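You operate a simulated robot arm through the tools that you are given. There is no shell and no other tool. Be economical: measure what you need, move in short steps, check, and stop when the job is done.

You run a simulated robot arm. Do the job below in one go: nothing can be reset, and whatever is moved stays where it is left.

TASK
Ladle some water from the white basin into each jar.
Fine: the tall jar in the sink, the short jar on the counter; use the red dipper, no more than a dipperful each, and put it back; nothing spilt.
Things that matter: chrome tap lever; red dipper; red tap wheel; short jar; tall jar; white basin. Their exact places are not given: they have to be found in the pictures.

The check looks at the end state, three seconds after you hand in, the way a careful person would. Anything else that was tipped, shoved, dropped, spilled or broken makes it a failure.

THE ROBOT
A 7-joint arm with a three-finger gripper on a trunk, on a base that drives. Base frame: it is fixed to the floor where the robot stands at the start and does not move with it; the origin is under the middle of the robot, x ahead of it, y to its left, z up; the surface under the hand at the start is at about z = 0.8. Units: m, rad, N and s.
With the tool pointing down near the work surface it reaches from about 0.48 to 0.94 m from the robot's upright axis, wherever it stands. Its first joint turns from -2.897 to 2.897 rad. Places, roughly: chrome tap lever [1, -0.4, 1]; red tap wheel [1, -0.7, 1]; white basin [0.75, -1, 0.75]. Payload 2.69 kg.
The TCP is the grasp point between the finger pads, 0.029 m short of the fingertips. In the tool frame z runs along the fingers and y along their closing line. The gripper opens to 0.12 m. The gripper's body begins 0.078 m behind the TCP.
Orientation is that of the tool frame in the base frame, as a unit quaternion [x, y, z, w]. With the fingers straight down and closing along the base's y, the tool's x points along the base's -x, its y along +y and its z along -z.

THE INTERFACE
- The arm moves only by the tool move_arm. Its argument "steps" is a list of rows, each a list of 3 entries, a list of its own where there are three numbers: the shift along the base's x, y, z in units of 250 mm (1.0 is 250 mm), then the turn, a rotation vector about the base's x, y, z in units of 60 degrees (1.0 is 60 degrees), then the finger opening in m, from 0 to 0.12. In form: [[[dx, dy, dz], [wx, wy, wz], hand], ...]. A call has 1 to 10 rows; each row is the pose to reach, as a shift and turn from the pose commanded when the call began. A call with a number of a shift or a turn outside -1 to 1 is refused whole. Each row takes 0.2 s and may step no farther than 0.05 m and 0.15 rad from the row before; otherwise, or with a gripper value out of range, the whole call is refused. Where a pose cannot be reached the arm comes as near as it can. A force on the tool above 40 N (or 10 N above the force at the start of the call, whichever is more), or a blocked arm, ends the call early, and 0.2 s more pass. Each finger halts on what it meets, pressing with about 24 N; the grip force reading is that of the motor and also rises with nothing between the fingers. The clock runs only during rows and for 0.2 s after the last one: add rows that repeat a pose to give the fingers time. The reply holds the time, the measured pose of the TCP, the force on the tool along the base axes, the opening and the grip force, in the units named above and with some noise, with the torque about the TCP (base axes, N m) and any sound that the robot's microphone picked up.
- Cameras (640 x 400 px; columns grow to the right, rows downward): "scene" is now at [0.2294, -0.0147, 1.2994]; the picture's right is [-0.17, -0.99, 0.00], its down [-0.80, 0.14, -0.59] and it looks along [0.58, -0.10, -0.81] (base axes); focal length 247 px, centre (320, 200). "wrist" rides on the gripper at [0.063, 0, -0.104] in the tool frame; the picture's right is [0.00, 1.00, 0.00], its down [-0.83, 0.00, -0.56] and it looks along [-0.56, 0.00, 0.83] (tool axes); focal length 275 px, centre (320, 200).
- get_image(camera): a new picture of that camera. The clock stands still meanwhile.
- move_column(by): slides the trunk up (or, below 0, down) by that many m; the arm and the scene camera ride with it, the base frame stays. It gives what a move gives, with no picture.
- roll_base(legs): drives the robot by 1 to 6 legs, each [ahead, left, turn to the left] in m, m and rad, along the robot's own axes; the way and the turn of a leg run together, so that a leg with both is an arc; at most 1.5 m and 3.142 rad a leg. The arm and the cameras ride along, it lands a little off, and it stops where it bumps. It gives what a move gives.
- aim_head(pan, tilt): turns the head with the scene camera to pan (to the left, within 1.501 rad either way) and tilt (down, from -0.506 to 1.204), counted from straight ahead of the robot. It gives what a move gives.
- point_at(camera, pixels): there is no depth. For up to 12 entries [column, row, z] of the newest picture of that camera ("zoom" is the newest enlarged one), the place [x, y] in the base frame at which the ray of that pixel passes the height z, good to about 0.002 m. The clock stands still meanwhile.
- inspect(camera, box): a new picture of the part [left, top, right, bottom] of that camera's present view, enlarged. The clock stands still meanwhile.
- hand_in(): hands the job in; it is judged then, once.

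Keep the steps short. Do not move on a guess: measure, check each grasp and each placing, and mend mistakes. In all there are 80 turns and 60 pictures (those below and enlarged ones count). Leave the gripper open and the arm clear of the work at the hand-in unless told otherwise, and finish with a single line.

The tools are called after ">>>" by a JSON object that holds its "api" and its "payload". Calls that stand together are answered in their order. move_arm: Moves the arm, as the interface text tells. Its arguments: {"type":"object","properties":{"steps":{"type":"array","items":{"type":"array"}}},"required":["steps"]} The other tools are called the same way: move_column (by) slides the trunk up or down; roll_base (legs) drives the base; aim_head (pan, tilt) turns the head that bears the scene camera; get_image (camera) takes a picture; point_at (camera, pixels) gives the place at which the rays of pixels pass given heights; inspect (camera, box) takes an enlarged picture of a part of a camera's view; hand_in () hands the job in.

At the start:

```text
t: 0.0
ee_pos: [0.5589, 0.134, 1.0006]
orientation: [0.0, 1.0, -0.001, 0.0]
force: [0.4, 0.9, 0.3]
moment: [-0.03, 0.0, -0.05]
grip_width: 0.12
grasp_force: 0.0
trunk travel left (down, up): [-0.575, 0.038]
robot x, y, heading: [0.0004, -0.0035, -0.0]
head pan, tilt: [-0.171, 0.941]
```

scene: 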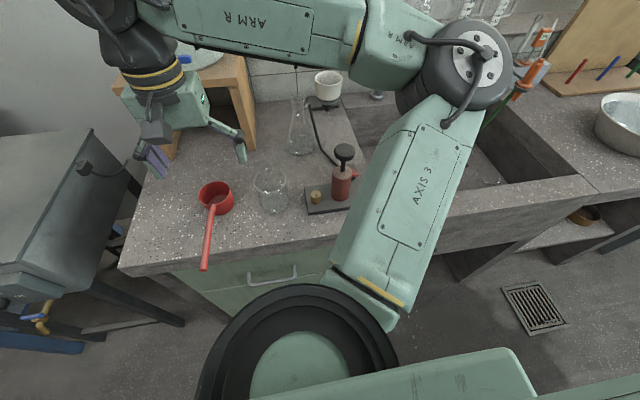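
wrist: 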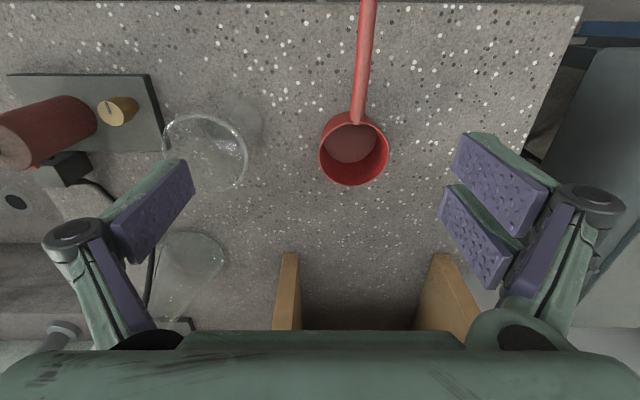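

I see the red dipper at about (215,195) with its handle toward me, a glass jar at (270,190), and the sink behind the arm. I'll turn the head right to see the sink and basin.

>>> {"api": "aim_head", "payload": {"pan": -0.8, "tilt": 0.75}}

>>> {"api": "get_image", "payload": {"camera": "scene"}}

```text
t: 1.0
ee_pos: [0.5586, 0.133, 1.0001]
orientation: [0.0, 1.0, 0.001, 0.0]
force: [0.1, -0.5, -0.5]
moment: [0.04, -0.02, -0.02]
grip_width: 0.1198
grasp_force: 0.0
trunk travel left (down, up): [-0.575, 0.038]
robot x, y, heading: [-0.0027, 0.0006, -0.002]
head pan, tilt: [-0.799, 0.75]
```

```text
57 pictures are left
```

scene: 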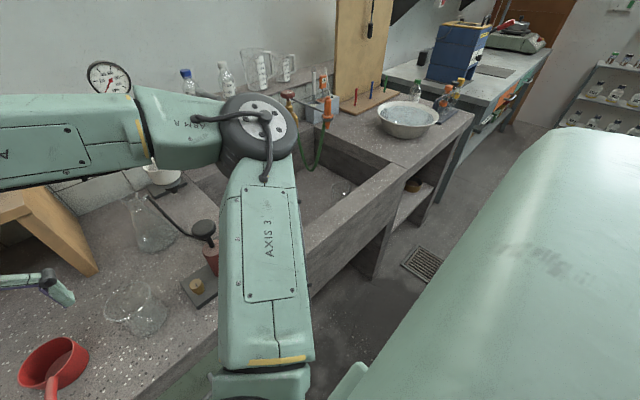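

The basin is at about (408,118), and there's something glassy in the sink near (340,190). I'll enlarge both areas.

>>> {"api": "inspect", "payload": {"camera": "scene", "box": [260, 60, 480, 220]}}

>>> {"api": "inspect", "payload": {"camera": "scene", "box": [0, 160, 230, 400]}}

```text
2.50 times, centred on (370, 140) of scene
```

zoom: 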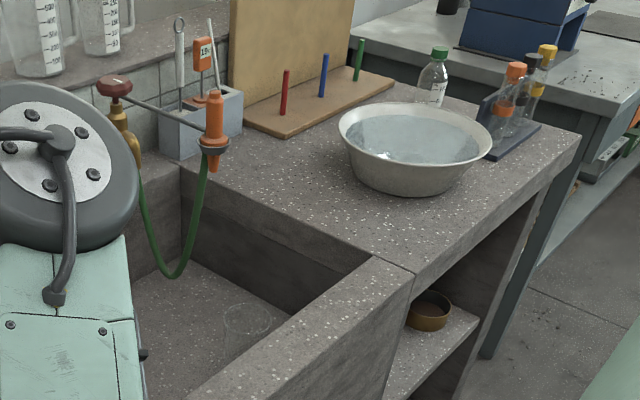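

```text
1.67 times, centred on (115, 280) of scene
```

zoom: 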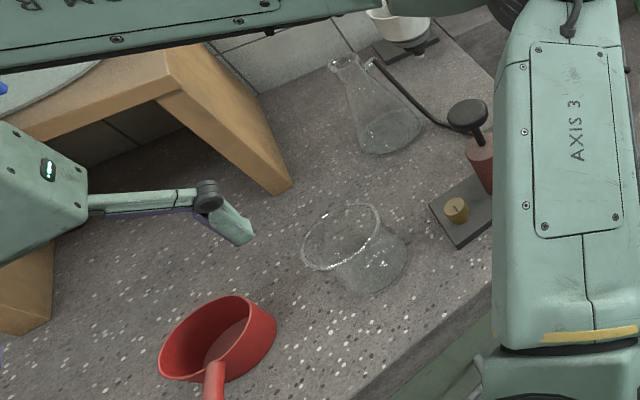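

The tall jar stands in the sink with its mouth near zoom (247,318), and the basin holds water. Now I'll look at the dipper and the short jar from the left to measure them.

>>> {"api": "aim_head", "payload": {"pan": 0.25, "tilt": 0.95}}

>>> {"api": "get_image", "payload": {"camera": "scene"}}

>>> {"api": "get_image", "payload": {"camera": "wrist"}}

```text
t: 2.3
ee_pos: [0.5581, 0.134, 1.0001]
orientation: [0.0, 1.0, 0.001, 0.0]
force: [-0.7, 0.1, -0.8]
moment: [0.01, 0.0, 0.03]
grip_width: 0.12
grasp_force: 0.1
trunk travel left (down, up): [-0.575, 0.038]
robot x, y, heading: [-0.0018, -0.0003, 0.001]
head pan, tilt: [0.25, 0.949]
```

```text
54 pictures are left
```

scene: 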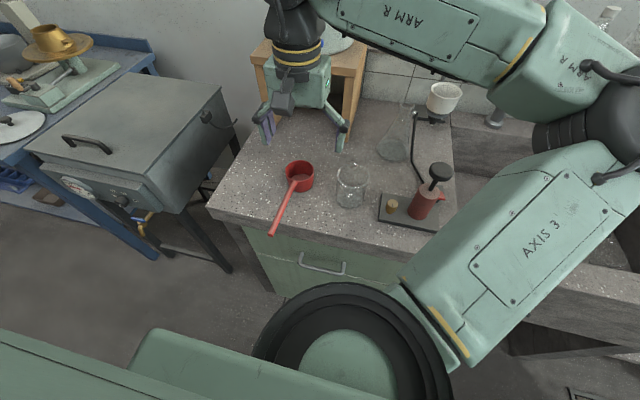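

```text
53 pictures are left
```

wrist: 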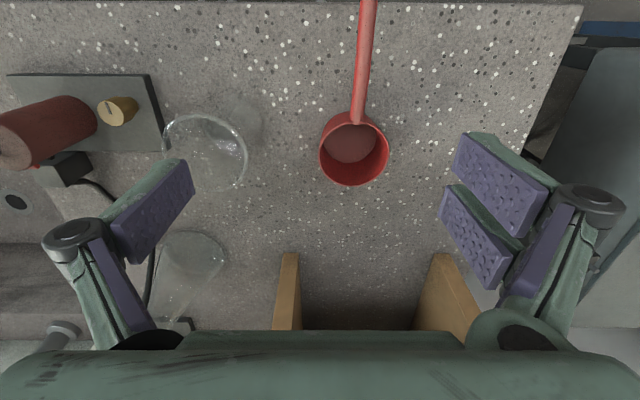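

Dipper, jar and burner are clear in both views. I'll measure the dipper rim, handle and counter edge in both cameras at several heights.

>>> {"api": "point_at", "payload": {"camera": "wrist", "pixels": [[320, 150, 0.87], [388, 150, 0.87], [354, 113, 0.87], [354, 186, 0.87], [320, 150, 0.85], [388, 150, 0.85], [354, 186, 0.85], [367, 2, 0.87], [358, 120, 0.87], [163, 150, 0.88], [247, 150, 0.88], [480, 4, 0.8]]}}

>>> {"api": "point_at", "payload": {"camera": "scene", "pixels": [[286, 172, 0.87], [314, 172, 0.87], [300, 161, 0.87], [299, 183, 0.87], [286, 172, 0.85], [314, 172, 0.85], [300, 161, 0.85], [272, 235, 0.87], [293, 183, 0.87], [272, 235, 0.85], [350, 207, 0.8], [303, 191, 0.8]]}}

>>> {"api": "inspect", "payload": {"camera": "scene", "box": [240, 130, 400, 250]}}

```text
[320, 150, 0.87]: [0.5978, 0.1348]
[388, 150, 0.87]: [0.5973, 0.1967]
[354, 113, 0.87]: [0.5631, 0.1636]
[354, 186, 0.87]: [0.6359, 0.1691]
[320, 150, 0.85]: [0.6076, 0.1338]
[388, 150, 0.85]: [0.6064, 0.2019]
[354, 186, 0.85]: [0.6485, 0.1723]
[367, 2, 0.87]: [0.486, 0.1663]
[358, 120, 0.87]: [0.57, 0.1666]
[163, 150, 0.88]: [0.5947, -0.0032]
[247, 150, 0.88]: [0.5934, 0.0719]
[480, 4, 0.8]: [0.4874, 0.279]
```

```text
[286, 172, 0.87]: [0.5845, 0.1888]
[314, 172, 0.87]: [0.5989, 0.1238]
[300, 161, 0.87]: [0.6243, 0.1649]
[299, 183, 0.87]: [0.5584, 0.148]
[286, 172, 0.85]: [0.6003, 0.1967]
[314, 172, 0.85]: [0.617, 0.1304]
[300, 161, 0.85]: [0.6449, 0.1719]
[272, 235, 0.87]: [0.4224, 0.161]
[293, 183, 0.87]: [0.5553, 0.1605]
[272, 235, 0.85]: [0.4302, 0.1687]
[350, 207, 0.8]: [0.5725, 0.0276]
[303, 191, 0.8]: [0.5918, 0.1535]
```

```text
3.33 times, centred on (320, 190) of scene
```

zoom: 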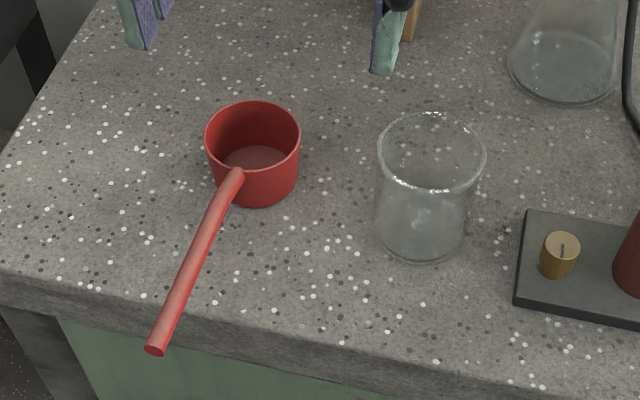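

The zoom shows the rim ends at (206,142) and (300,145), the handle running from (240,178) to (155,348), and a wide-mouthed beaker beside it. I'll measure those.

>>> {"api": "point_at", "payload": {"camera": "zoom", "pixels": [[206, 142, 0.86], [300, 145, 0.86], [253, 102, 0.86], [260, 205, 0.8], [239, 176, 0.86], [155, 348, 0.86], [155, 348, 0.88], [155, 348, 0.84], [377, 150, 0.89], [486, 158, 0.89], [432, 115, 0.89], [420, 262, 0.8]]}}

>>> {"api": "point_at", "payload": {"camera": "wrist", "pixels": [[320, 150, 0.86], [388, 150, 0.86], [354, 113, 0.86], [354, 186, 0.86], [362, 60, 0.86], [362, 60, 0.84], [163, 150, 0.89], [247, 150, 0.89], [205, 115, 0.89], [205, 190, 0.89], [205, 115, 0.91], [205, 190, 0.91]]}}

```text
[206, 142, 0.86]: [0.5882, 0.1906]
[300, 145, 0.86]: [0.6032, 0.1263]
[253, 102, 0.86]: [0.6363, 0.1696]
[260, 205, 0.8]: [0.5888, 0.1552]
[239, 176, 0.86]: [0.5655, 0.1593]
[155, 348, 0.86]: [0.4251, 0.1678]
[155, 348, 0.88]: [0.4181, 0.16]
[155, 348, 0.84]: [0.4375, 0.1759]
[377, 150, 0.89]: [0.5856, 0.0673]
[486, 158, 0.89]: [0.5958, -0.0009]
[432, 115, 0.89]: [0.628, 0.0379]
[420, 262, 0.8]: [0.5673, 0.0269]
```

```text
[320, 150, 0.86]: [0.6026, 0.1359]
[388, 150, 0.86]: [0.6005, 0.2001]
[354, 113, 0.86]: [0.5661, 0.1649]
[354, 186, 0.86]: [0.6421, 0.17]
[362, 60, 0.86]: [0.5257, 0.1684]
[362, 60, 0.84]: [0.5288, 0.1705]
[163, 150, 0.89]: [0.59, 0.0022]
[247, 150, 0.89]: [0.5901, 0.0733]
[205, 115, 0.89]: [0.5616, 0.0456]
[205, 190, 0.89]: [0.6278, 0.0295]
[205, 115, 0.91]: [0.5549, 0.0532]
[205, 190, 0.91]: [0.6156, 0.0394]
```

Measured: the dipper rim is centred near (0.602,0.167) at z≈0.845 and about 0.068 across. The handle runs along -x at y≈0.17, with its end at x≈0.435. The beaker rim is at about (0.59,0.036), z≈0.885. I'll move above the handle at x≈0.505 and take a wrist view before going down.

>>> {"api": "move_arm", "payload": {"steps": [[[-0.1, 0.07, -0.05], [0, 0, 0], 0.1], [[-0.212, 0.14, -0.12], [0, 0, 0], 0.09], [[-0.212, 0.14, -0.28], [0, 0, 0], 0.08], [[-0.212, 0.14, -0.36], [0, 0, 0], 0.08], [[-0.212, 0.14, -0.36], [0, 0, 0], 0.08]]}}

>>> {"api": "get_image", "payload": {"camera": "wrist"}}

```text
t: 3.5
ee_pos: [0.5053, 0.1698, 0.9092]
orientation: [0.0, 1.0, 0.0, 0.0]
force: [-0.1, -0.7, 0.3]
moment: [0.0, 0.01, -0.01]
grip_width: 0.08
grasp_force: 0.0
trunk travel left (down, up): [-0.575, 0.038]
robot x, y, heading: [-0.0002, 0.0005, -0.001]
head pan, tilt: [0.25, 0.949]
```

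```text
51 pictures are left
```

wrist: 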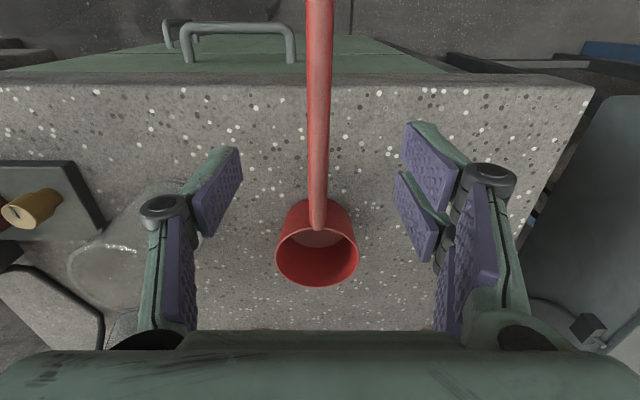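

The handle is at column 318, between the pads. I'll cross-check the rim height with this nearer view.

>>> {"api": "point_at", "payload": {"camera": "wrist", "pixels": [[276, 252, 0.85], [358, 252, 0.85], [317, 287, 0.85], [276, 252, 0.84], [358, 252, 0.84], [317, 287, 0.84], [276, 252, 0.86], [358, 252, 0.86], [317, 287, 0.86], [317, 150, 0.845], [319, 60, 0.845], [318, 220, 0.845]]}}

```text
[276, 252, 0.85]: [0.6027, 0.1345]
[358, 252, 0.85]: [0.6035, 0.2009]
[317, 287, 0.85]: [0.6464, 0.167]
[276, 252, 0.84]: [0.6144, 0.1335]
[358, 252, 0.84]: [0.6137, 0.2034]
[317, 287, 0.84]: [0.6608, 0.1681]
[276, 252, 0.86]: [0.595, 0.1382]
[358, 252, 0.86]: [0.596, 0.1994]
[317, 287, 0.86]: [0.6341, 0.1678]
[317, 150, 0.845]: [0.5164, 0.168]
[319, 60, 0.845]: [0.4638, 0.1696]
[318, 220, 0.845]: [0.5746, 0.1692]
```

The rim is at z≈0.852. I'll go straight down to a TCP height of about 0.846 and close on the handle.

>>> {"api": "move_arm", "payload": {"steps": [[[0, 0, -0.13], [0, 0, 0], 0.08], [[0, 0, -0.254], [0, 0, 0], 0.08], [[0, 0, -0.254], [0, 0, 0], 0.05], [[0, 0, -0.254], [0, 0, 0], 0.02], [[0, 0, -0.254], [0, 0, 0], 0.0], [[0, 0, -0.254], [0, 0, 0], 0.0], [[0, 0, -0.254], [0, 0, 0], 0.0], [[0, 0, -0.254], [0, 0, 0], 0.0]]}}

>>> {"api": "get_image", "payload": {"camera": "wrist"}}

```text
t: 5.3
ee_pos: [0.5047, 0.169, 0.8452]
orientation: [0.0, 1.0, 0.0, 0.0]
force: [-0.5, -0.5, -0.3]
moment: [0.01, -0.01, -0.07]
grip_width: 0.0105
grasp_force: 24.2
trunk travel left (down, up): [-0.575, 0.038]
robot x, y, heading: [0.0023, -0.0013, 0.004]
head pan, tilt: [0.25, 0.949]
```

```text
50 pictures are left
```

wrist: 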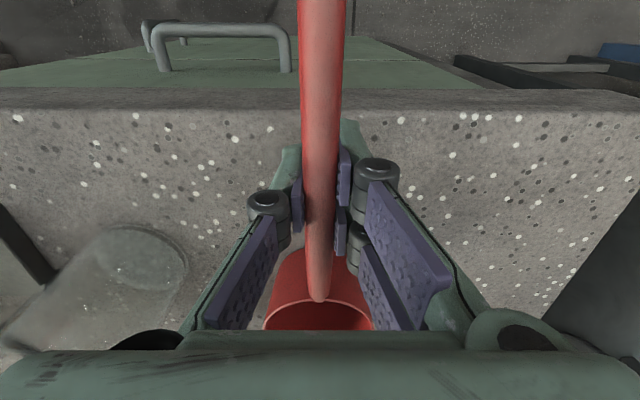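

The grip is firm: opening 10.5 mm, 24 N on the handle. I'll lift straight up and check that the dipper stays level.

>>> {"api": "move_arm", "payload": {"steps": [[[0, 0, 0.08], [0, 0, 0], 0.0], [[0, 0, 0.2], [0, 0, 0], 0.0], [[0, 0, 0.4], [0, 0, 0], 0.0], [[0, 0, 0.6], [0, 0, 0], 0.0], [[0, 0, 0.8], [0, 0, 0], 0.0], [[0, 0, 0.8], [0, 0, 0], 0.0]]}}

>>> {"api": "get_image", "payload": {"camera": "scene"}}

```text
t: 6.7
ee_pos: [0.505, 0.1673, 1.0491]
orientation: [0.0, 1.0, 0.0, 0.0]
force: [0.5, -0.3, -1.1]
moment: [0.0, 0.08, 0.01]
grip_width: 0.0105
grasp_force: 23.3
trunk travel left (down, up): [-0.575, 0.038]
robot x, y, heading: [0.0017, -0.0008, -0.0]
head pan, tilt: [0.25, 0.949]
```

```text
49 pictures are left
```

scene: 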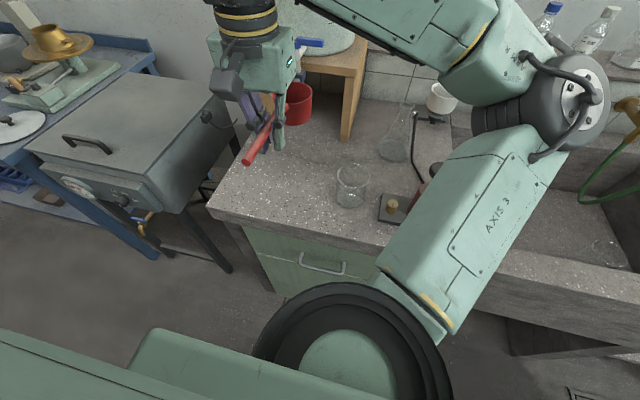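

The dipper is lifted and level. Now I'll drive right 0.45 m along the counter and look at the sink and basin from above.

>>> {"api": "roll_base", "payload": {"legs": [[0, -0.45, 0]]}}

>>> {"api": "aim_head", "payload": {"pan": -0.5, "tilt": 0.85}}

>>> {"api": "get_image", "payload": {"camera": "scene"}}

>>> {"api": "get_image", "payload": {"camera": "wrist"}}

```text
t: 10.8
ee_pos: [0.5044, -0.2833, 1.0482]
orientation: [0.001, 1.0, 0.0, 0.0]
force: [0.3, -0.2, -1.1]
moment: [0.02, 0.1, -0.02]
grip_width: 0.0103
grasp_force: 24.5
trunk travel left (down, up): [-0.575, 0.038]
robot x, y, heading: [-0.0001, -0.4519, 0.003]
head pan, tilt: [0.25, 0.949]
```

```text
t: 11.8
ee_pos: [0.505, -0.2845, 1.049]
orientation: [0.001, 1.0, -0.001, 0.0]
force: [0.1, -0.6, -0.6]
moment: [-0.02, 0.09, -0.01]
grip_width: 0.0104
grasp_force: 23.9
trunk travel left (down, up): [-0.575, 0.038]
robot x, y, heading: [-0.0031, -0.4515, -0.004]
head pan, tilt: [-0.499, 0.85]
```

```text
48 pictures are left
```

scene: 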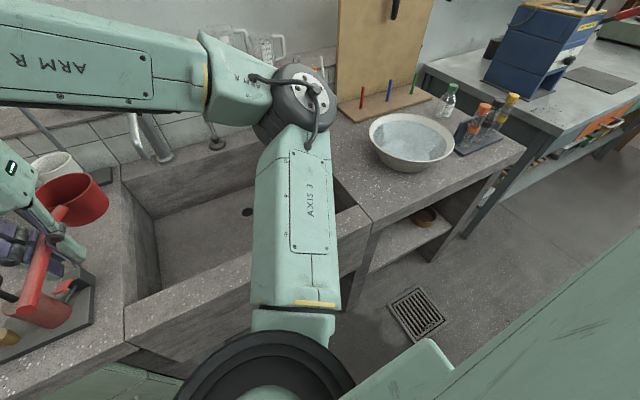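

```text
47 pictures are left
```

wrist: 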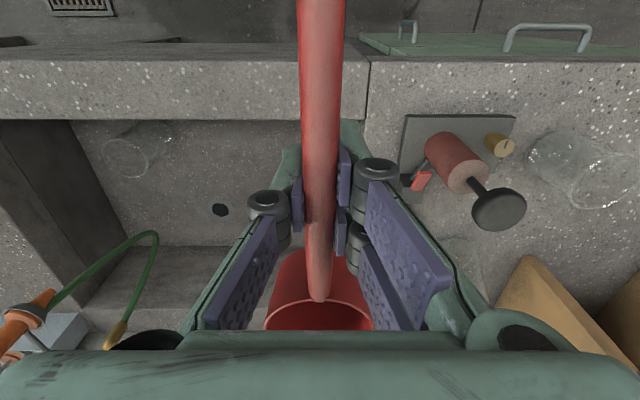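

The scene view shows the basin at (412,142). The wrist view shows the tall jar in the sink near (140,150) and the drain at (220,210). I'll measure these.

>>> {"api": "point_at", "payload": {"camera": "scene", "pixels": [[369, 133, 0.87], [454, 145, 0.87], [410, 113, 0.87], [402, 163, 0.87], [369, 133, 0.85], [454, 145, 0.85], [400, 174, 0.8], [380, 150, 0.8], [373, 222, 0.8], [525, 148, 0.8], [410, 113, 0.85], [402, 163, 0.85]]}}

>>> {"api": "point_at", "payload": {"camera": "wrist", "pixels": [[127, 157, 0.7], [127, 157, 0.65], [150, 135, 0.6], [150, 135, 0.55], [220, 210, 0.6], [220, 210, 0.55], [220, 210, 0.5], [365, 120, 0.8], [365, 60, 0.8], [75, 120, 0.8], [220, 120, 0.8], [220, 60, 0.8]]}}

>>> {"api": "inspect", "payload": {"camera": "wrist", "box": [60, 90, 240, 220]}}

>>> {"api": "inspect", "payload": {"camera": "scene", "box": [340, 80, 500, 200]}}

```text
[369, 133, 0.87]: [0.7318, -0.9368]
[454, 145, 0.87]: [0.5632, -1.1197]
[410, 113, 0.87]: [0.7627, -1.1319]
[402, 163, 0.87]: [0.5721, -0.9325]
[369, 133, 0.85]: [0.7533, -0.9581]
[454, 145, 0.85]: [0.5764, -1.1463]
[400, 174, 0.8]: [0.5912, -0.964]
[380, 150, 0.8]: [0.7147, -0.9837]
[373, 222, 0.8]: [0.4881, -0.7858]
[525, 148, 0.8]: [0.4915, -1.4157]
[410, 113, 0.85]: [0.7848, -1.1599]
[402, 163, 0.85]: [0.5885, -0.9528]
```

```text
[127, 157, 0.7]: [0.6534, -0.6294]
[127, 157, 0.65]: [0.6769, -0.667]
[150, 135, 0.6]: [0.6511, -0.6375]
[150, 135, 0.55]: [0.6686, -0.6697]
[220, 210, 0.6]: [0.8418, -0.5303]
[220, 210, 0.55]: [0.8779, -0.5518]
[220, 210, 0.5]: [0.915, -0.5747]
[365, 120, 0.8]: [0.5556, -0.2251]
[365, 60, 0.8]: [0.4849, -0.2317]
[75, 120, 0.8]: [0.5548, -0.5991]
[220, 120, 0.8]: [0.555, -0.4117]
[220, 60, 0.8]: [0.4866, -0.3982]
```

```text
3.08 times, centred on (150, 155) of wrist
```

zoom: 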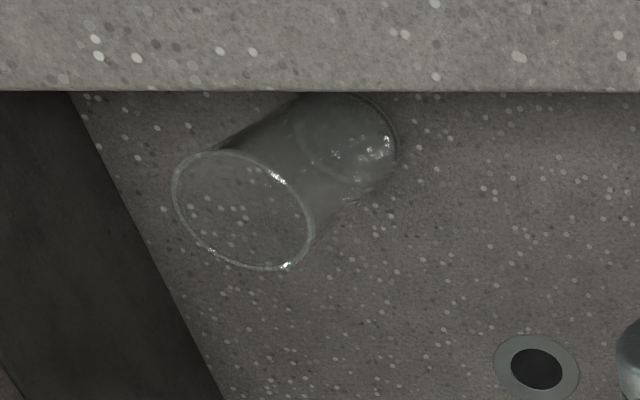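

```text
3.33 times, centred on (420, 140) of scene
```

zoom: 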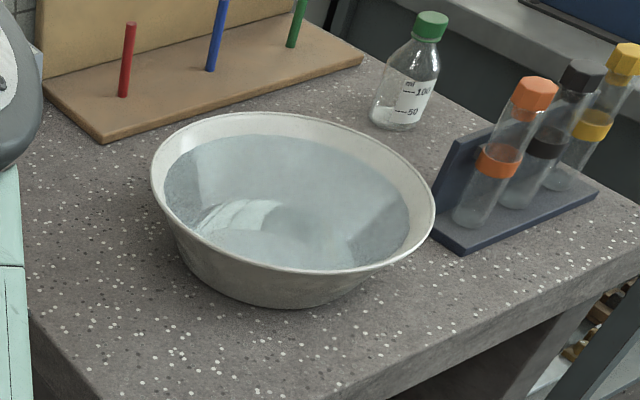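

The basin is nearly full and the tall jar is near the front wall of the sink. I'll triangulate the sink floor from the drain (scene 247,212) and measure the tall jar mouth and the basin in the zoom.

>>> {"api": "point_at", "payload": {"camera": "scene", "pixels": [[247, 212, 0.6], [247, 212, 0.55], [247, 212, 0.5], [247, 212, 0.65], [247, 212, 0.7]]}}

>>> {"api": "point_at", "payload": {"camera": "zoom", "pixels": [[150, 160, 0.88], [434, 210, 0.88], [305, 113, 0.88], [240, 262, 0.88], [150, 160, 0.86], [434, 210, 0.86], [305, 113, 0.86], [240, 262, 0.86], [162, 172, 0.86], [410, 222, 0.86], [250, 305, 0.8], [105, 143, 0.8]]}}

```text
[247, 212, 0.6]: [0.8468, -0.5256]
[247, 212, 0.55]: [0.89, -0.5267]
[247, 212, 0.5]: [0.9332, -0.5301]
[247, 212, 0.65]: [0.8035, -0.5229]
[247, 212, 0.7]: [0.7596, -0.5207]
```

```text
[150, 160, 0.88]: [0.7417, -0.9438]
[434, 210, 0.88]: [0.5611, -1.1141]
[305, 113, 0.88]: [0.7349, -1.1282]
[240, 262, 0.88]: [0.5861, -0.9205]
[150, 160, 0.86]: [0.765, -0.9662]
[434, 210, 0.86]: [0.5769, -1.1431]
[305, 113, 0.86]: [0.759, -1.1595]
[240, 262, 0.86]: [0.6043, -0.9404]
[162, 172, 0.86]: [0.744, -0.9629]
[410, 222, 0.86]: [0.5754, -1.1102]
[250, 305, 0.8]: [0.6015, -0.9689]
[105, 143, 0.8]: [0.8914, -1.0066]
```

Findings:
- The sink floor is at z≈0.595.
- The tall jar is at about (0.655,-0.63) with its rim at z≈0.70.
- The basin is centred near (0.67,-1.03).

A straight-down grip is awkward for pouring into the sink. A grip tilted back 45° would let me scoop and pour by pitching the dipper forward. So I'll take the dipper back to its place and re-grip it, with the base about 0.2 m further back.

>>> {"api": "roll_base", "payload": {"legs": [[-0.2, 0, 0], [0, 0.452, 0]]}}

```text
t: 17.0
ee_pos: [0.3065, 0.1611, 1.0484]
orientation: [0.0, 1.0, 0.0, 0.0]
force: [-0.5, 0.5, -1.5]
moment: [0.02, 0.06, 0.01]
grip_width: 0.0104
grasp_force: 24.0
trunk travel left (down, up): [-0.575, 0.038]
robot x, y, heading: [-0.197, -0.0089, 0.002]
head pan, tilt: [-0.499, 0.85]
```

The base has landed. I'll extend forward to x=0.505, lower to the original height and release.

>>> {"api": "move_arm", "payload": {"steps": [[[0.2, 0.032, 0], [0, 0, 0], 0.0], [[0.4, 0.032, 0], [0, 0, 0], 0.0], [[0.6, 0.032, 0], [0, 0, 0], 0.0], [[0.794, 0.032, 0], [0, 0, 0], 0.0], [[0.794, 0.032, -0.2], [0, 0, 0], 0.0], [[0.794, 0.032, -0.4], [0, 0, 0], 0.0], [[0.794, 0.032, -0.6], [0, 0, 0], 0.0], [[0.794, 0.032, -0.74], [0, 0, 0], 0.0], [[0.794, 0.032, -0.74], [0, 0, 0], 0.0]]}}

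>>> {"api": "aim_head", "payload": {"pan": 0.25, "tilt": 0.85}}

>>> {"api": "get_image", "payload": {"camera": "scene"}}

```text
refused: row 1 steps farther than a row can; nothing moved
```

```text
t: 18.1
ee_pos: [0.3061, 0.1613, 1.0489]
orientation: [-0.001, 1.0, 0.001, 0.0]
force: [-0.5, -0.2, 0.2]
moment: [0.02, 0.08, -0.02]
grip_width: 0.0104
grasp_force: 24.1
trunk travel left (down, up): [-0.575, 0.038]
robot x, y, heading: [-0.1991, -0.0088, 0.002]
head pan, tilt: [0.25, 0.85]
```

```text
44 pictures are left
```

scene: 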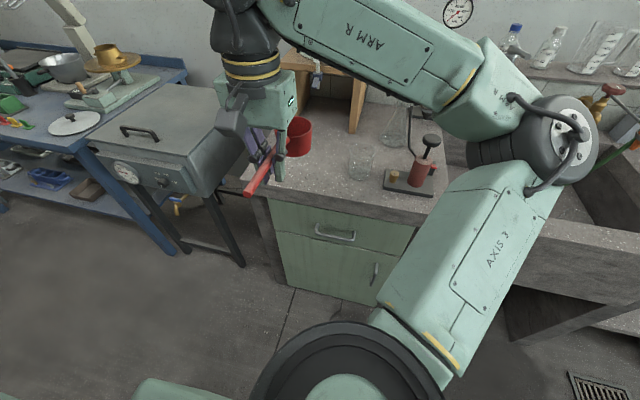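

The first row was slightly too long, so nothing moved. I'll resend it with y moved in a row of its own.

>>> {"api": "move_arm", "payload": {"steps": [[[0.15, 0.032, 0], [0, 0, 0], 0.0], [[0.34, 0.032, 0], [0, 0, 0], 0.0], [[0.53, 0.032, 0], [0, 0, 0], 0.0], [[0.7, 0.032, 0], [0, 0, 0], 0.0], [[0.794, 0.032, 0], [0, 0, 0], 0.0], [[0.794, 0.032, -0.19], [0, 0, 0], 0.0], [[0.794, 0.032, -0.38], [0, 0, 0], 0.0], [[0.794, 0.032, -0.57], [0, 0, 0], 0.0], [[0.794, 0.032, -0.74], [0, 0, 0], 0.0], [[0.794, 0.032, -0.74], [0, 0, 0], 0.0]]}}

```text
t: 20.3
ee_pos: [0.5054, 0.1675, 0.8627]
orientation: [0.0, 1.0, 0.0, 0.0]
force: [0.1, 0.6, -1.2]
moment: [0.01, 0.13, -0.03]
grip_width: 0.0104
grasp_force: 24.0
trunk travel left (down, up): [-0.575, 0.038]
robot x, y, heading: [-0.2003, -0.0069, -0.002]
head pan, tilt: [0.25, 0.85]
```

I'm about 17 mm above the rest height. I'll lower gently and read the force.

>>> {"api": "move_arm", "payload": {"steps": [[[0, 0.004, -0.03], [0, 0, 0], 0.0], [[0, 0.004, -0.055], [0, 0, 0], 0.0], [[0, 0.004, -0.066], [0, 0, 0], 0.0], [[0, 0.004, -0.066], [0, 0, 0], 0.0]]}}

>>> {"api": "inspect", "payload": {"camera": "scene", "box": [200, 80, 440, 230]}}

```text
t: 21.3
ee_pos: [0.5057, 0.1694, 0.8481]
orientation: [0.0, 1.0, 0.0, 0.0]
force: [0.8, 0.8, -1.9]
moment: [0.02, 0.09, 0.0]
grip_width: 0.0108
grasp_force: 24.4
trunk travel left (down, up): [-0.575, 0.038]
robot x, y, heading: [-0.196, -0.0041, -0.003]
head pan, tilt: [0.25, 0.85]
```

```text
2.67 times, centred on (320, 155) of scene
```

zoom: 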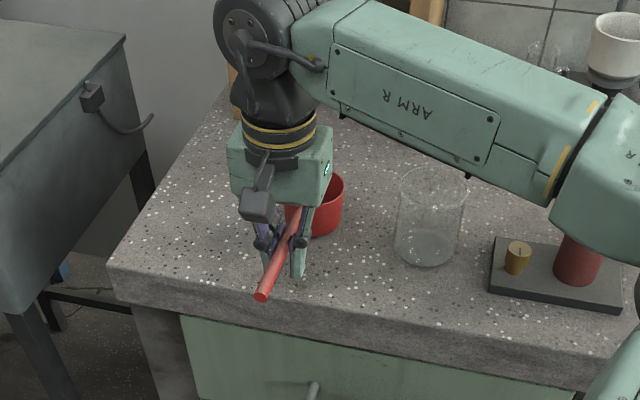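

The weight is still on the hand. I'll lower another 2–3 mm, then open.

>>> {"api": "move_arm", "payload": {"steps": [[[0, 0, -0.008], [0, 0, 0], 0.0], [[0, 0, -0.012], [0, 0, 0], 0.0], [[0, 0, -0.012], [0, 0, 0], 0.0]]}}

```text
t: 22.1
ee_pos: [0.5046, 0.1693, 0.8464]
orientation: [0.001, 1.0, 0.001, 0.001]
force: [2.2, 0.8, 4.6]
moment: [0.01, -0.73, 0.05]
grip_width: 0.0105
grasp_force: 23.7
trunk travel left (down, up): [-0.575, 0.038]
robot x, y, heading: [-0.1983, -0.006, 0.003]
head pan, tilt: [0.25, 0.85]
```

It has touched down (upward 4.6 N). I'll open, rise about 0.1 m and tilt the tool back 45° in small steps.

>>> {"api": "move_arm", "payload": {"steps": [[[0, 0, 0], [0, 0, 0], 0.03], [[0, 0, 0], [0, 0, 0], 0.06], [[0, 0, 0], [0, 0, 0], 0.08], [[0, 0, 0], [0, 0, 0], 0.08], [[0, 0, 0.12], [0, 0, 0], 0.08], [[0, 0, 0.3], [0, 0, 0], 0.08], [[0, 0, 0.4], [0, -0.12, 0], 0.08], [[0, 0, 0.4], [0, -0.25, 0], 0.08], [[0, 0, 0.4], [0, -0.375, 0], 0.08], [[0, 0, 0.4], [0, -0.5, 0], 0.08]]}}

>>> {"api": "move_arm", "payload": {"steps": [[[0, 0, 0], [0, -0.125, 0], 0.08], [[0.02, 0, 0], [0, -0.25, 0], 0.08], [[0.02, 0, 0], [0, -0.25, 0], 0.08]]}}

>>> {"api": "get_image", "payload": {"camera": "wrist"}}

>>> {"api": "get_image", "payload": {"camera": "scene"}}

```text
t: 24.3
ee_pos: [0.504, 0.171, 0.9458]
orientation: [-0.001, 0.965, 0.0, 0.261]
force: [0.3, 0.2, -0.2]
moment: [0.03, 0.0, 0.02]
grip_width: 0.0804
grasp_force: 0.1
trunk travel left (down, up): [-0.575, 0.038]
robot x, y, heading: [-0.2021, -0.0084, 0.001]
head pan, tilt: [0.25, 0.85]
```

```text
t: 25.1
ee_pos: [0.5096, 0.1705, 0.9449]
orientation: [0.0, 0.923, 0.0, 0.384]
force: [-0.9, -0.1, -0.4]
moment: [-0.02, 0.02, 0.0]
grip_width: 0.0798
grasp_force: 0.2
trunk travel left (down, up): [-0.575, 0.038]
robot x, y, heading: [-0.1977, -0.0059, 0.002]
head pan, tilt: [0.25, 0.85]
```

```text
42 pictures are left
```

wrist: 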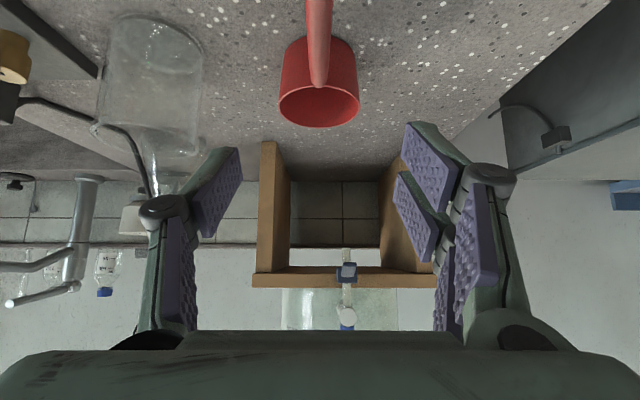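

```text
41 pictures are left
```

scene: 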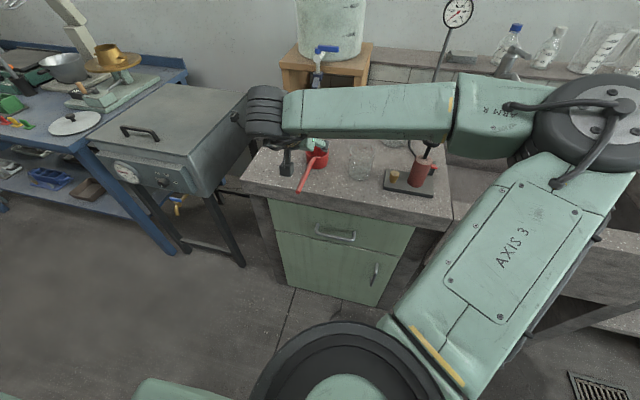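

The dipper stands upright where it was. I'll check the handle's position under the tilted hand.

>>> {"api": "point_at", "payload": {"camera": "wrist", "pixels": [[319, 20, 0.848], [318, 70, 0.848], [279, 104, 0.852], [360, 98, 0.852], [318, 127, 0.852]]}}

```text
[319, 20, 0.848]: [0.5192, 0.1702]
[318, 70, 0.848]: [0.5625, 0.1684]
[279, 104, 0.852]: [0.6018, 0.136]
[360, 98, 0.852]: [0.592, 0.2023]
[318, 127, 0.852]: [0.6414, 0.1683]
```

The handle is still at y≈0.169. I'll descend 0.098 m and close.

>>> {"api": "move_arm", "payload": {"steps": [[[0, -0.004, -0.19], [0, 0, 0], 0.08], [[0, -0.004, -0.34], [0, 0, 0], 0.07], [[0, -0.004, -0.392], [0, 0, 0], 0.05], [[0, -0.004, -0.392], [0, 0, 0], 0.02], [[0, -0.004, -0.392], [0, 0, 0], 0.0], [[0, -0.004, -0.392], [0, 0, 0], 0.0], [[0, -0.004, -0.392], [0, 0, 0], 0.0], [[0, -0.004, -0.392], [0, 0, 0], 0.0]]}}

>>> {"api": "get_image", "payload": {"camera": "wrist"}}

```text
t: 26.9
ee_pos: [0.5098, 0.1693, 0.847]
orientation: [0.0, 0.924, 0.001, 0.383]
force: [-0.8, 0.5, -0.7]
moment: [0.01, 0.06, -0.02]
grip_width: 0.0109
grasp_force: 24.2
trunk travel left (down, up): [-0.575, 0.038]
robot x, y, heading: [-0.1981, -0.0049, -0.0]
head pan, tilt: [0.25, 0.85]
```

```text
40 pictures are left
```

wrist: 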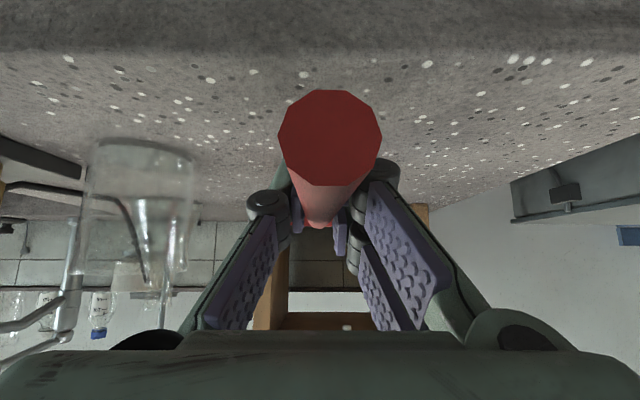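

The tilted grip is firm. I'll lift 0.22 m, then drive right to stand between the sink jar and the basin.

>>> {"api": "move_arm", "payload": {"steps": [[[0, 0, 0.08], [0, 0, 0], 0.0], [[0, 0, 0.24], [0, 0, 0], 0.0], [[0, 0, 0.42], [0, 0, 0], 0.0], [[0, 0, 0.6], [0, 0, 0], 0.0], [[0, 0, 0.76], [0, 0, 0], 0.0], [[0, 0, 0.88], [0, 0, 0], 0.0], [[0, 0, 0.88], [0, 0, 0], 0.0]]}}

>>> {"api": "roll_base", "payload": {"legs": [[0, -0.82, 0]]}}

>>> {"api": "aim_head", "payload": {"pan": -0.3, "tilt": 0.75}}

>>> {"api": "get_image", "payload": {"camera": "scene"}}

```text
t: 28.5
ee_pos: [0.5099, 0.1675, 1.0676]
orientation: [-0.001, 0.924, 0.0, 0.383]
force: [-0.4, -0.7, -1.0]
moment: [0.0, 0.05, -0.02]
grip_width: 0.0111
grasp_force: 24.5
trunk travel left (down, up): [-0.575, 0.038]
robot x, y, heading: [-0.2009, -0.006, 0.002]
head pan, tilt: [0.25, 0.85]
```

```text
t: 35.4
ee_pos: [0.5116, -0.6603, 1.0673]
orientation: [-0.002, 0.924, 0.001, 0.382]
force: [0.2, 0.4, -1.2]
moment: [0.0, 0.12, 0.01]
grip_width: 0.0109
grasp_force: 24.1
trunk travel left (down, up): [-0.575, 0.038]
robot x, y, heading: [-0.1978, -0.8369, 0.007]
head pan, tilt: [0.25, 0.85]
```

```text
t: 36.3
ee_pos: [0.5109, -0.6585, 1.0671]
orientation: [0.0, 0.924, 0.0, 0.383]
force: [-0.4, 0.5, -0.7]
moment: [0.0, 0.1, 0.0]
grip_width: 0.011
grasp_force: 23.5
trunk travel left (down, up): [-0.575, 0.038]
robot x, y, heading: [-0.1985, -0.8317, 0.004]
head pan, tilt: [-0.3, 0.75]
```

```text
39 pictures are left
```

scene: 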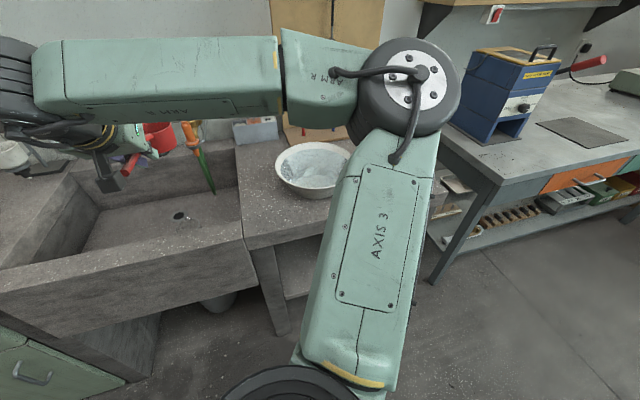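

The basin is at (312,170), partly behind the arm. I'll enlarge it to triangulate its rim height.

>>> {"api": "inspect", "payload": {"camera": "scene", "box": [240, 120, 370, 215]}}

```text
4.21 times, centred on (305, 168) of scene
```

zoom: 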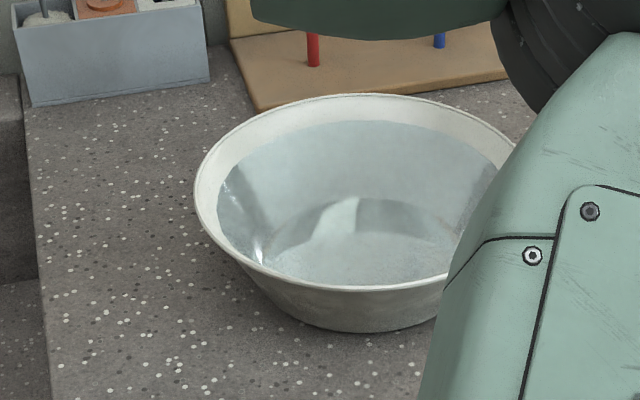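

>>> {"api": "point_at", "payload": {"camera": "zoom", "pixels": [[194, 190, 0.88], [350, 94, 0.88], [340, 290, 0.88], [194, 190, 0.86], [350, 94, 0.86], [340, 290, 0.86], [217, 200, 0.86], [370, 121, 0.86], [350, 332, 0.8], [194, 190, 0.9], [350, 94, 0.9], [340, 290, 0.9]]}}

```text
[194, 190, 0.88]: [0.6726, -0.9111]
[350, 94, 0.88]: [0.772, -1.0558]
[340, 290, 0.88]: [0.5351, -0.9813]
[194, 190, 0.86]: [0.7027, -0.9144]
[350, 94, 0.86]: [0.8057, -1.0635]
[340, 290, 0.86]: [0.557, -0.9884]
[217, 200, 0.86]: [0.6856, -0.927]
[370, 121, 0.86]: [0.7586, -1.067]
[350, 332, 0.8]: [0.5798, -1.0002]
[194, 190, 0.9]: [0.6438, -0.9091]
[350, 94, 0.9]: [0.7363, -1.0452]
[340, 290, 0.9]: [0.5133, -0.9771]
```

Basin: the rim is at z≈0.87 with radius about 0.128, centred at about (0.666,-1.04). The water surface is at z≈0.85 and about 5 cm deep. I'll swing the arm right over the basin, high and level, in two calls.

>>> {"api": "move_arm", "payload": {"steps": [[[0, -0.19, 0], [0, 0, 0], 0.0], [[0, -0.38, 0], [0, 0, 0], 0.0], [[0, -0.57, 0], [0, 0, 0], 0.0], [[0, -0.76, 0], [0, 0, 0], 0.0], [[0.02, -0.9, 0], [0, 0, 0], 0.0], [[0.02, -0.9, 0], [0, 0, 0], 0.0]]}}

>>> {"api": "get_image", "payload": {"camera": "scene"}}

```text
t: 37.7
ee_pos: [0.5145, -0.8851, 1.0694]
orientation: [-0.002, 0.924, 0.001, 0.383]
force: [0.0, 0.8, -1.5]
moment: [0.0, 0.1, 0.0]
grip_width: 0.0108
grasp_force: 23.8
trunk travel left (down, up): [-0.575, 0.038]
robot x, y, heading: [-0.1952, -0.8345, 0.003]
head pan, tilt: [-0.3, 0.75]
```

```text
37 pictures are left
```

scene: 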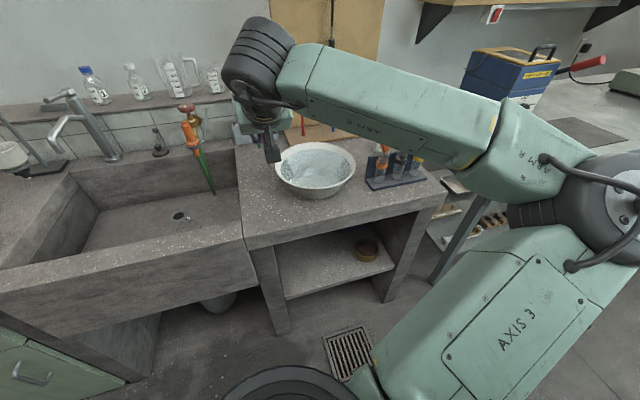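

The arm is clear and the basin is fully visible, rim from (276,168) to (355,165). I'll measure it again, then continue.

>>> {"api": "point_at", "payload": {"camera": "scene", "pixels": [[275, 165, 0.87], [356, 164, 0.87], [313, 141, 0.87], [316, 189, 0.87], [318, 199, 0.8]]}}

>>> {"api": "move_arm", "payload": {"steps": [[[0.03, -0.18, 0], [0, 0, 0], 0.0], [[0.06, -0.36, 0], [0, 0, 0], 0.0], [[0.1, -0.54, 0], [0, 0, 0], 0.0], [[0.14, -0.62, 0], [0, 0, 0], 0.0], [[0.14, -0.62, 0], [0, 0, 0], 0.0]]}}

>>> {"api": "get_image", "payload": {"camera": "wrist"}}

>>> {"api": "get_image", "payload": {"camera": "scene"}}

```text
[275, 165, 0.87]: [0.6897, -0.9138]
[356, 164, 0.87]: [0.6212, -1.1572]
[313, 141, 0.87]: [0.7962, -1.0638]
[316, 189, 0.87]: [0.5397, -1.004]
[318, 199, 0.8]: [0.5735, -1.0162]
```

```text
t: 38.9
ee_pos: [0.5526, -1.0363, 1.0677]
orientation: [-0.002, 0.924, 0.001, 0.383]
force: [0.0, -0.2, -1.0]
moment: [0.03, 0.09, -0.01]
grip_width: 0.0109
grasp_force: 24.0
trunk travel left (down, up): [-0.575, 0.038]
robot x, y, heading: [-0.1941, -0.8337, -0.002]
head pan, tilt: [-0.3, 0.75]
```

```text
36 pictures are left
```

wrist: 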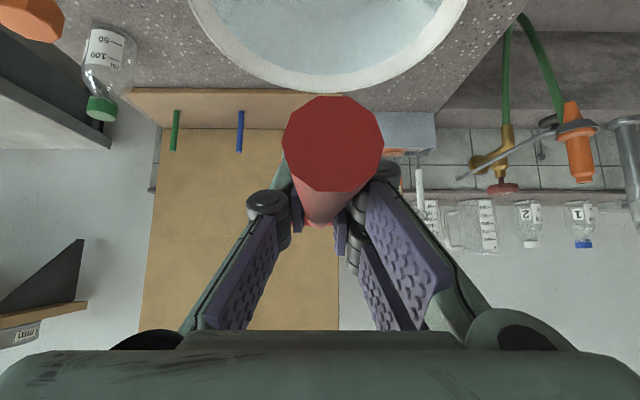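

```text
35 pictures are left
```

scene: 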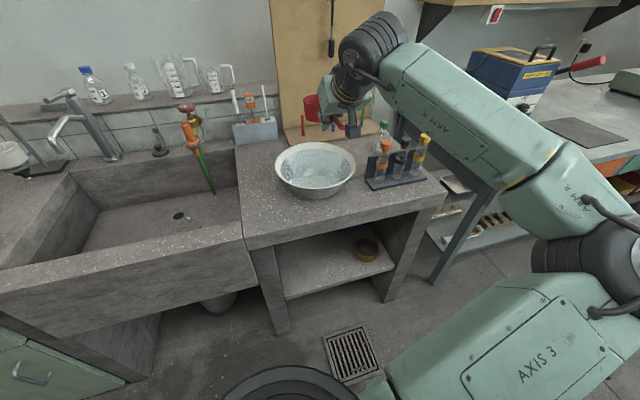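

The basin is confirmed at centre (0.663,-1.035), radius 0.126. The dipper is above and behind its centre. I'll pitch it nose-down by about 59° while high over the basin.

>>> {"api": "move_arm", "payload": {"steps": [[[0.03, 0, 0], [0, 0.14, 0], 0.0], [[0.07, 0, 0], [0, 0.28, 0], 0.0], [[0.11, 0, 0], [0, 0.42, 0], 0.0], [[0.16, 0, 0], [0, 0.56, 0], 0.0], [[0.2, 0, 0], [0, 0.7, 0], 0.0], [[0.23, 0, 0], [0, 0.84, 0], 0.0], [[0.26, 0, 0], [0, 0.98, 0], 0.0], [[0.26, 0, 0], [0, 0.98, 0], 0.0]]}}

>>> {"api": "inspect", "payload": {"camera": "scene", "box": [240, 70, 440, 215]}}

>>> {"api": "get_image", "payload": {"camera": "wrist"}}

```text
t: 40.7
ee_pos: [0.5764, -1.0076, 1.0389]
orientation: [-0.001, 0.993, 0.003, -0.119]
force: [0.5, 0.0, -0.5]
moment: [-0.01, -0.03, 0.02]
grip_width: 0.0108
grasp_force: 24.1
out of reach, approached as far as the arm can: row 6, 7, 8
trunk travel left (down, up): [-0.575, 0.038]
robot x, y, heading: [-0.1968, -0.8341, 0.006]
head pan, tilt: [-0.3, 0.75]
```

```text
2.76 times, centred on (340, 142) of scene
```

zoom: 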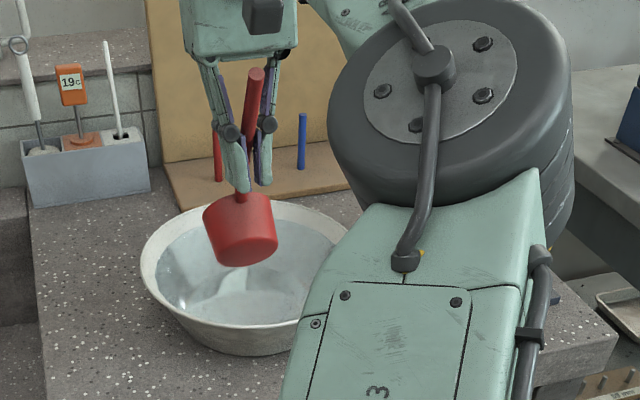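

```text
33 pictures are left
```

wrist: 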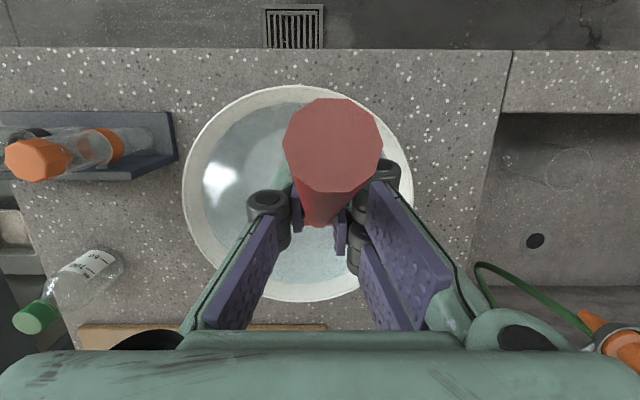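

The reach ran out at this pitch. The wrist view shows the cup over the basin with about 4 cm of clearance. I'll drive the base forward 0.13 m and hold to see the commanded pose.

>>> {"api": "roll_base", "payload": {"legs": [[0.13, 0, 0]]}}

>>> {"api": "move_arm", "payload": {"steps": [[[0, 0, 0], [0, 0, 0], 0.0], [[0, 0, 0], [0, 0, 0], 0.0]]}}

```text
t: 42.0
ee_pos: [0.7064, -1.008, 1.0375]
orientation: [-0.001, 0.993, 0.002, -0.119]
force: [-0.5, 0.3, -1.8]
moment: [0.0, 0.03, 0.02]
grip_width: 0.011
grasp_force: 24.3
trunk travel left (down, up): [-0.575, 0.038]
robot x, y, heading: [-0.0623, -0.8374, 0.006]
head pan, tilt: [-0.3, 0.75]
```

```text
t: 42.6
ee_pos: [0.706, -1.0071, 1.0376]
orientation: [-0.001, 0.993, 0.002, -0.119]
force: [0.2, -0.1, -1.1]
moment: [0.0, 0.03, 0.06]
grip_width: 0.0108
grasp_force: 23.5
trunk travel left (down, up): [-0.575, 0.038]
robot x, y, heading: [-0.0678, -0.8357, 0.01]
head pan, tilt: [-0.3, 0.75]
```

The commanded pose was clamped, and the pitch is now 58.7°. The cup rim centre is at about (0.758,-1.007,0.962). I'll move it over the basin centre first and check in a picture.

>>> {"api": "move_arm", "payload": {"steps": [[[-0.17, -0.05, 0], [0, 0, 0], 0.0], [[-0.34, -0.1, 0], [0, 0, 0], 0.0], [[-0.372, -0.116, 0], [0, 0, 0], 0.0], [[-0.372, -0.116, 0], [0, 0, 0], 0.0]]}}

>>> {"api": "get_image", "payload": {"camera": "scene"}}

```text
t: 43.6
ee_pos: [0.611, -1.0371, 1.0371]
orientation: [0.0, 0.993, 0.001, -0.119]
force: [0.2, -0.5, -1.9]
moment: [-0.02, 0.04, 0.0]
grip_width: 0.0108
grasp_force: 23.8
trunk travel left (down, up): [-0.575, 0.038]
robot x, y, heading: [-0.0729, -0.8398, 0.007]
head pan, tilt: [-0.3, 0.75]
```

```text
32 pictures are left
```

scene: 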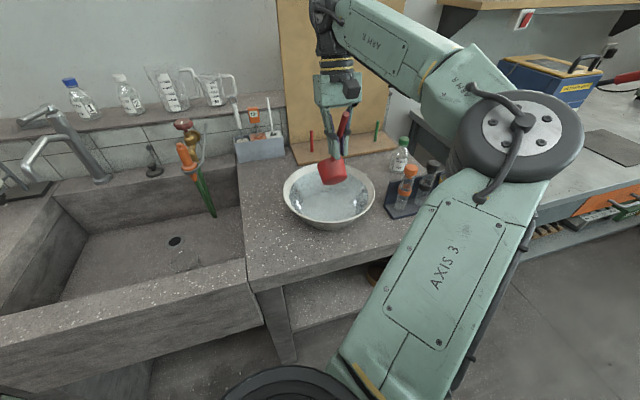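

The cup is over the basin centre. I'll lower it slowly until the front lip is about 13 mm under the water (TCP z≈0.944).

>>> {"api": "move_arm", "payload": {"steps": [[[0, 0, -0.15], [0, 0, 0], 0.0], [[0, 0, -0.25], [0, 0, 0], 0.0], [[0, 0, -0.31], [0, 0, 0], 0.0], [[0, 0, -0.35], [0, 0, 0], 0.0], [[0, 0, -0.373], [0, 0, 0], 0.0], [[0, 0, -0.373], [0, 0, 0], 0.0]]}}

>>> {"api": "inspect", "payload": {"camera": "scene", "box": [260, 120, 400, 240]}}

```text
t: 45.0
ee_pos: [0.612, -1.0367, 0.9443]
orientation: [0.0, 0.993, 0.002, -0.119]
force: [0.1, 0.5, -2.3]
moment: [0.0, 0.07, 0.01]
grip_width: 0.0108
grasp_force: 23.9
trunk travel left (down, up): [-0.575, 0.038]
robot x, y, heading: [-0.0617, -0.8348, 0.003]
head pan, tilt: [-0.3, 0.75]
```

```text
3.33 times, centred on (330, 180) of scene
```

zoom: 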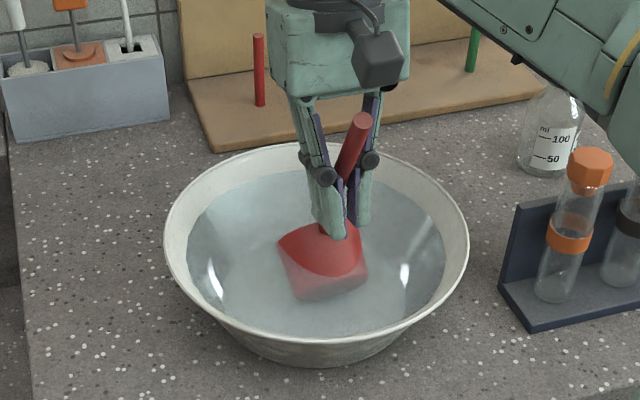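

The cup is well submerged and tipped down. I'll now rotate it up by 19°, keeping the lip at the surface, then raise it slowly.

>>> {"api": "move_arm", "payload": {"steps": [[[-0.03, 0, -0.02], [0, -0.1, 0], 0.0], [[-0.06, 0, -0.045], [0, -0.21, 0], 0.0], [[-0.087, 0, -0.068], [0, -0.312, 0], 0.0], [[-0.087, 0, -0.068], [0, -0.312, 0], 0.0], [[-0.095, 0, -0.05], [0, -0.36, 0], 0.0], [[-0.103, 0, -0.01], [0, -0.41, 0], 0.0], [[-0.11, 0, 0.03], [0, -0.46, 0], 0.0], [[-0.118, 0, 0.08], [0, -0.52, 0], 0.0], [[-0.118, 0, 0.13], [0, -0.56, 0], 0.0], [[-0.118, 0, 0.13], [0, -0.56, 0], 0.0]]}}

>>> {"api": "inspect", "payload": {"camera": "scene", "box": [260, 120, 400, 240]}}

```text
t: 47.2
ee_pos: [0.5841, -1.0356, 0.9782]
orientation: [-0.001, 0.985, 0.0, 0.174]
force: [-0.4, 0.3, -1.5]
moment: [0.02, 0.13, 0.03]
grip_width: 0.0107
grasp_force: 23.8
trunk travel left (down, up): [-0.575, 0.038]
robot x, y, heading: [-0.0675, -0.836, 0.005]
head pan, tilt: [-0.3, 0.75]
```

```text
3.33 times, centred on (330, 180) of scene
```

zoom: 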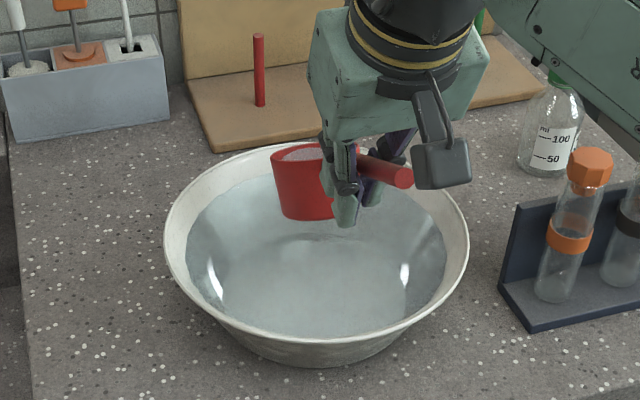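

The cup is up with water visible inside. I'll level it over the basin and take a close look.

>>> {"api": "move_arm", "payload": {"steps": [[[-0.01, 0, 0.0], [0, -0.08, 0], 0.0], [[-0.015, 0, -0.02], [0, -0.17, 0], 0.0], [[-0.02, 0, -0.04], [0, -0.26, 0], 0.0], [[-0.024, 0, -0.055], [0, -0.34, 0], 0.0], [[-0.026, 0, -0.07], [0, -0.417, 0], 0.0], [[-0.026, 0, -0.07], [0, -0.417, 0], 0.0]]}}

>>> {"api": "inspect", "payload": {"camera": "scene", "box": [280, 120, 400, 220]}}

```text
t: 48.6
ee_pos: [0.5773, -1.036, 0.9611]
orientation: [-0.001, 0.924, 0.0, 0.382]
force: [-0.1, -0.4, -1.2]
moment: [0.02, 0.19, 0.03]
grip_width: 0.0109
grasp_force: 23.9
trunk travel left (down, up): [-0.575, 0.038]
robot x, y, heading: [-0.0657, -0.8357, 0.001]
head pan, tilt: [-0.3, 0.75]
```

```text
4.00 times, centred on (340, 170) of scene
```

zoom: 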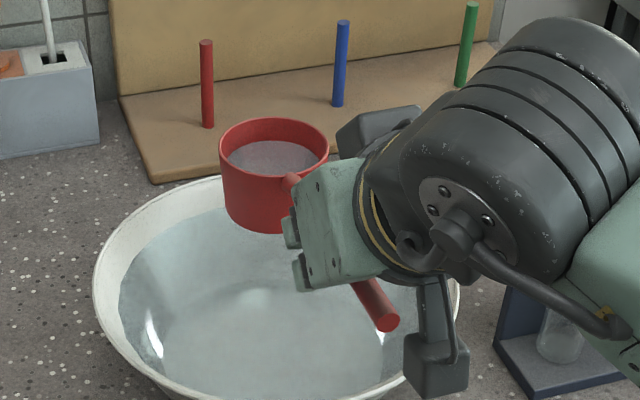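

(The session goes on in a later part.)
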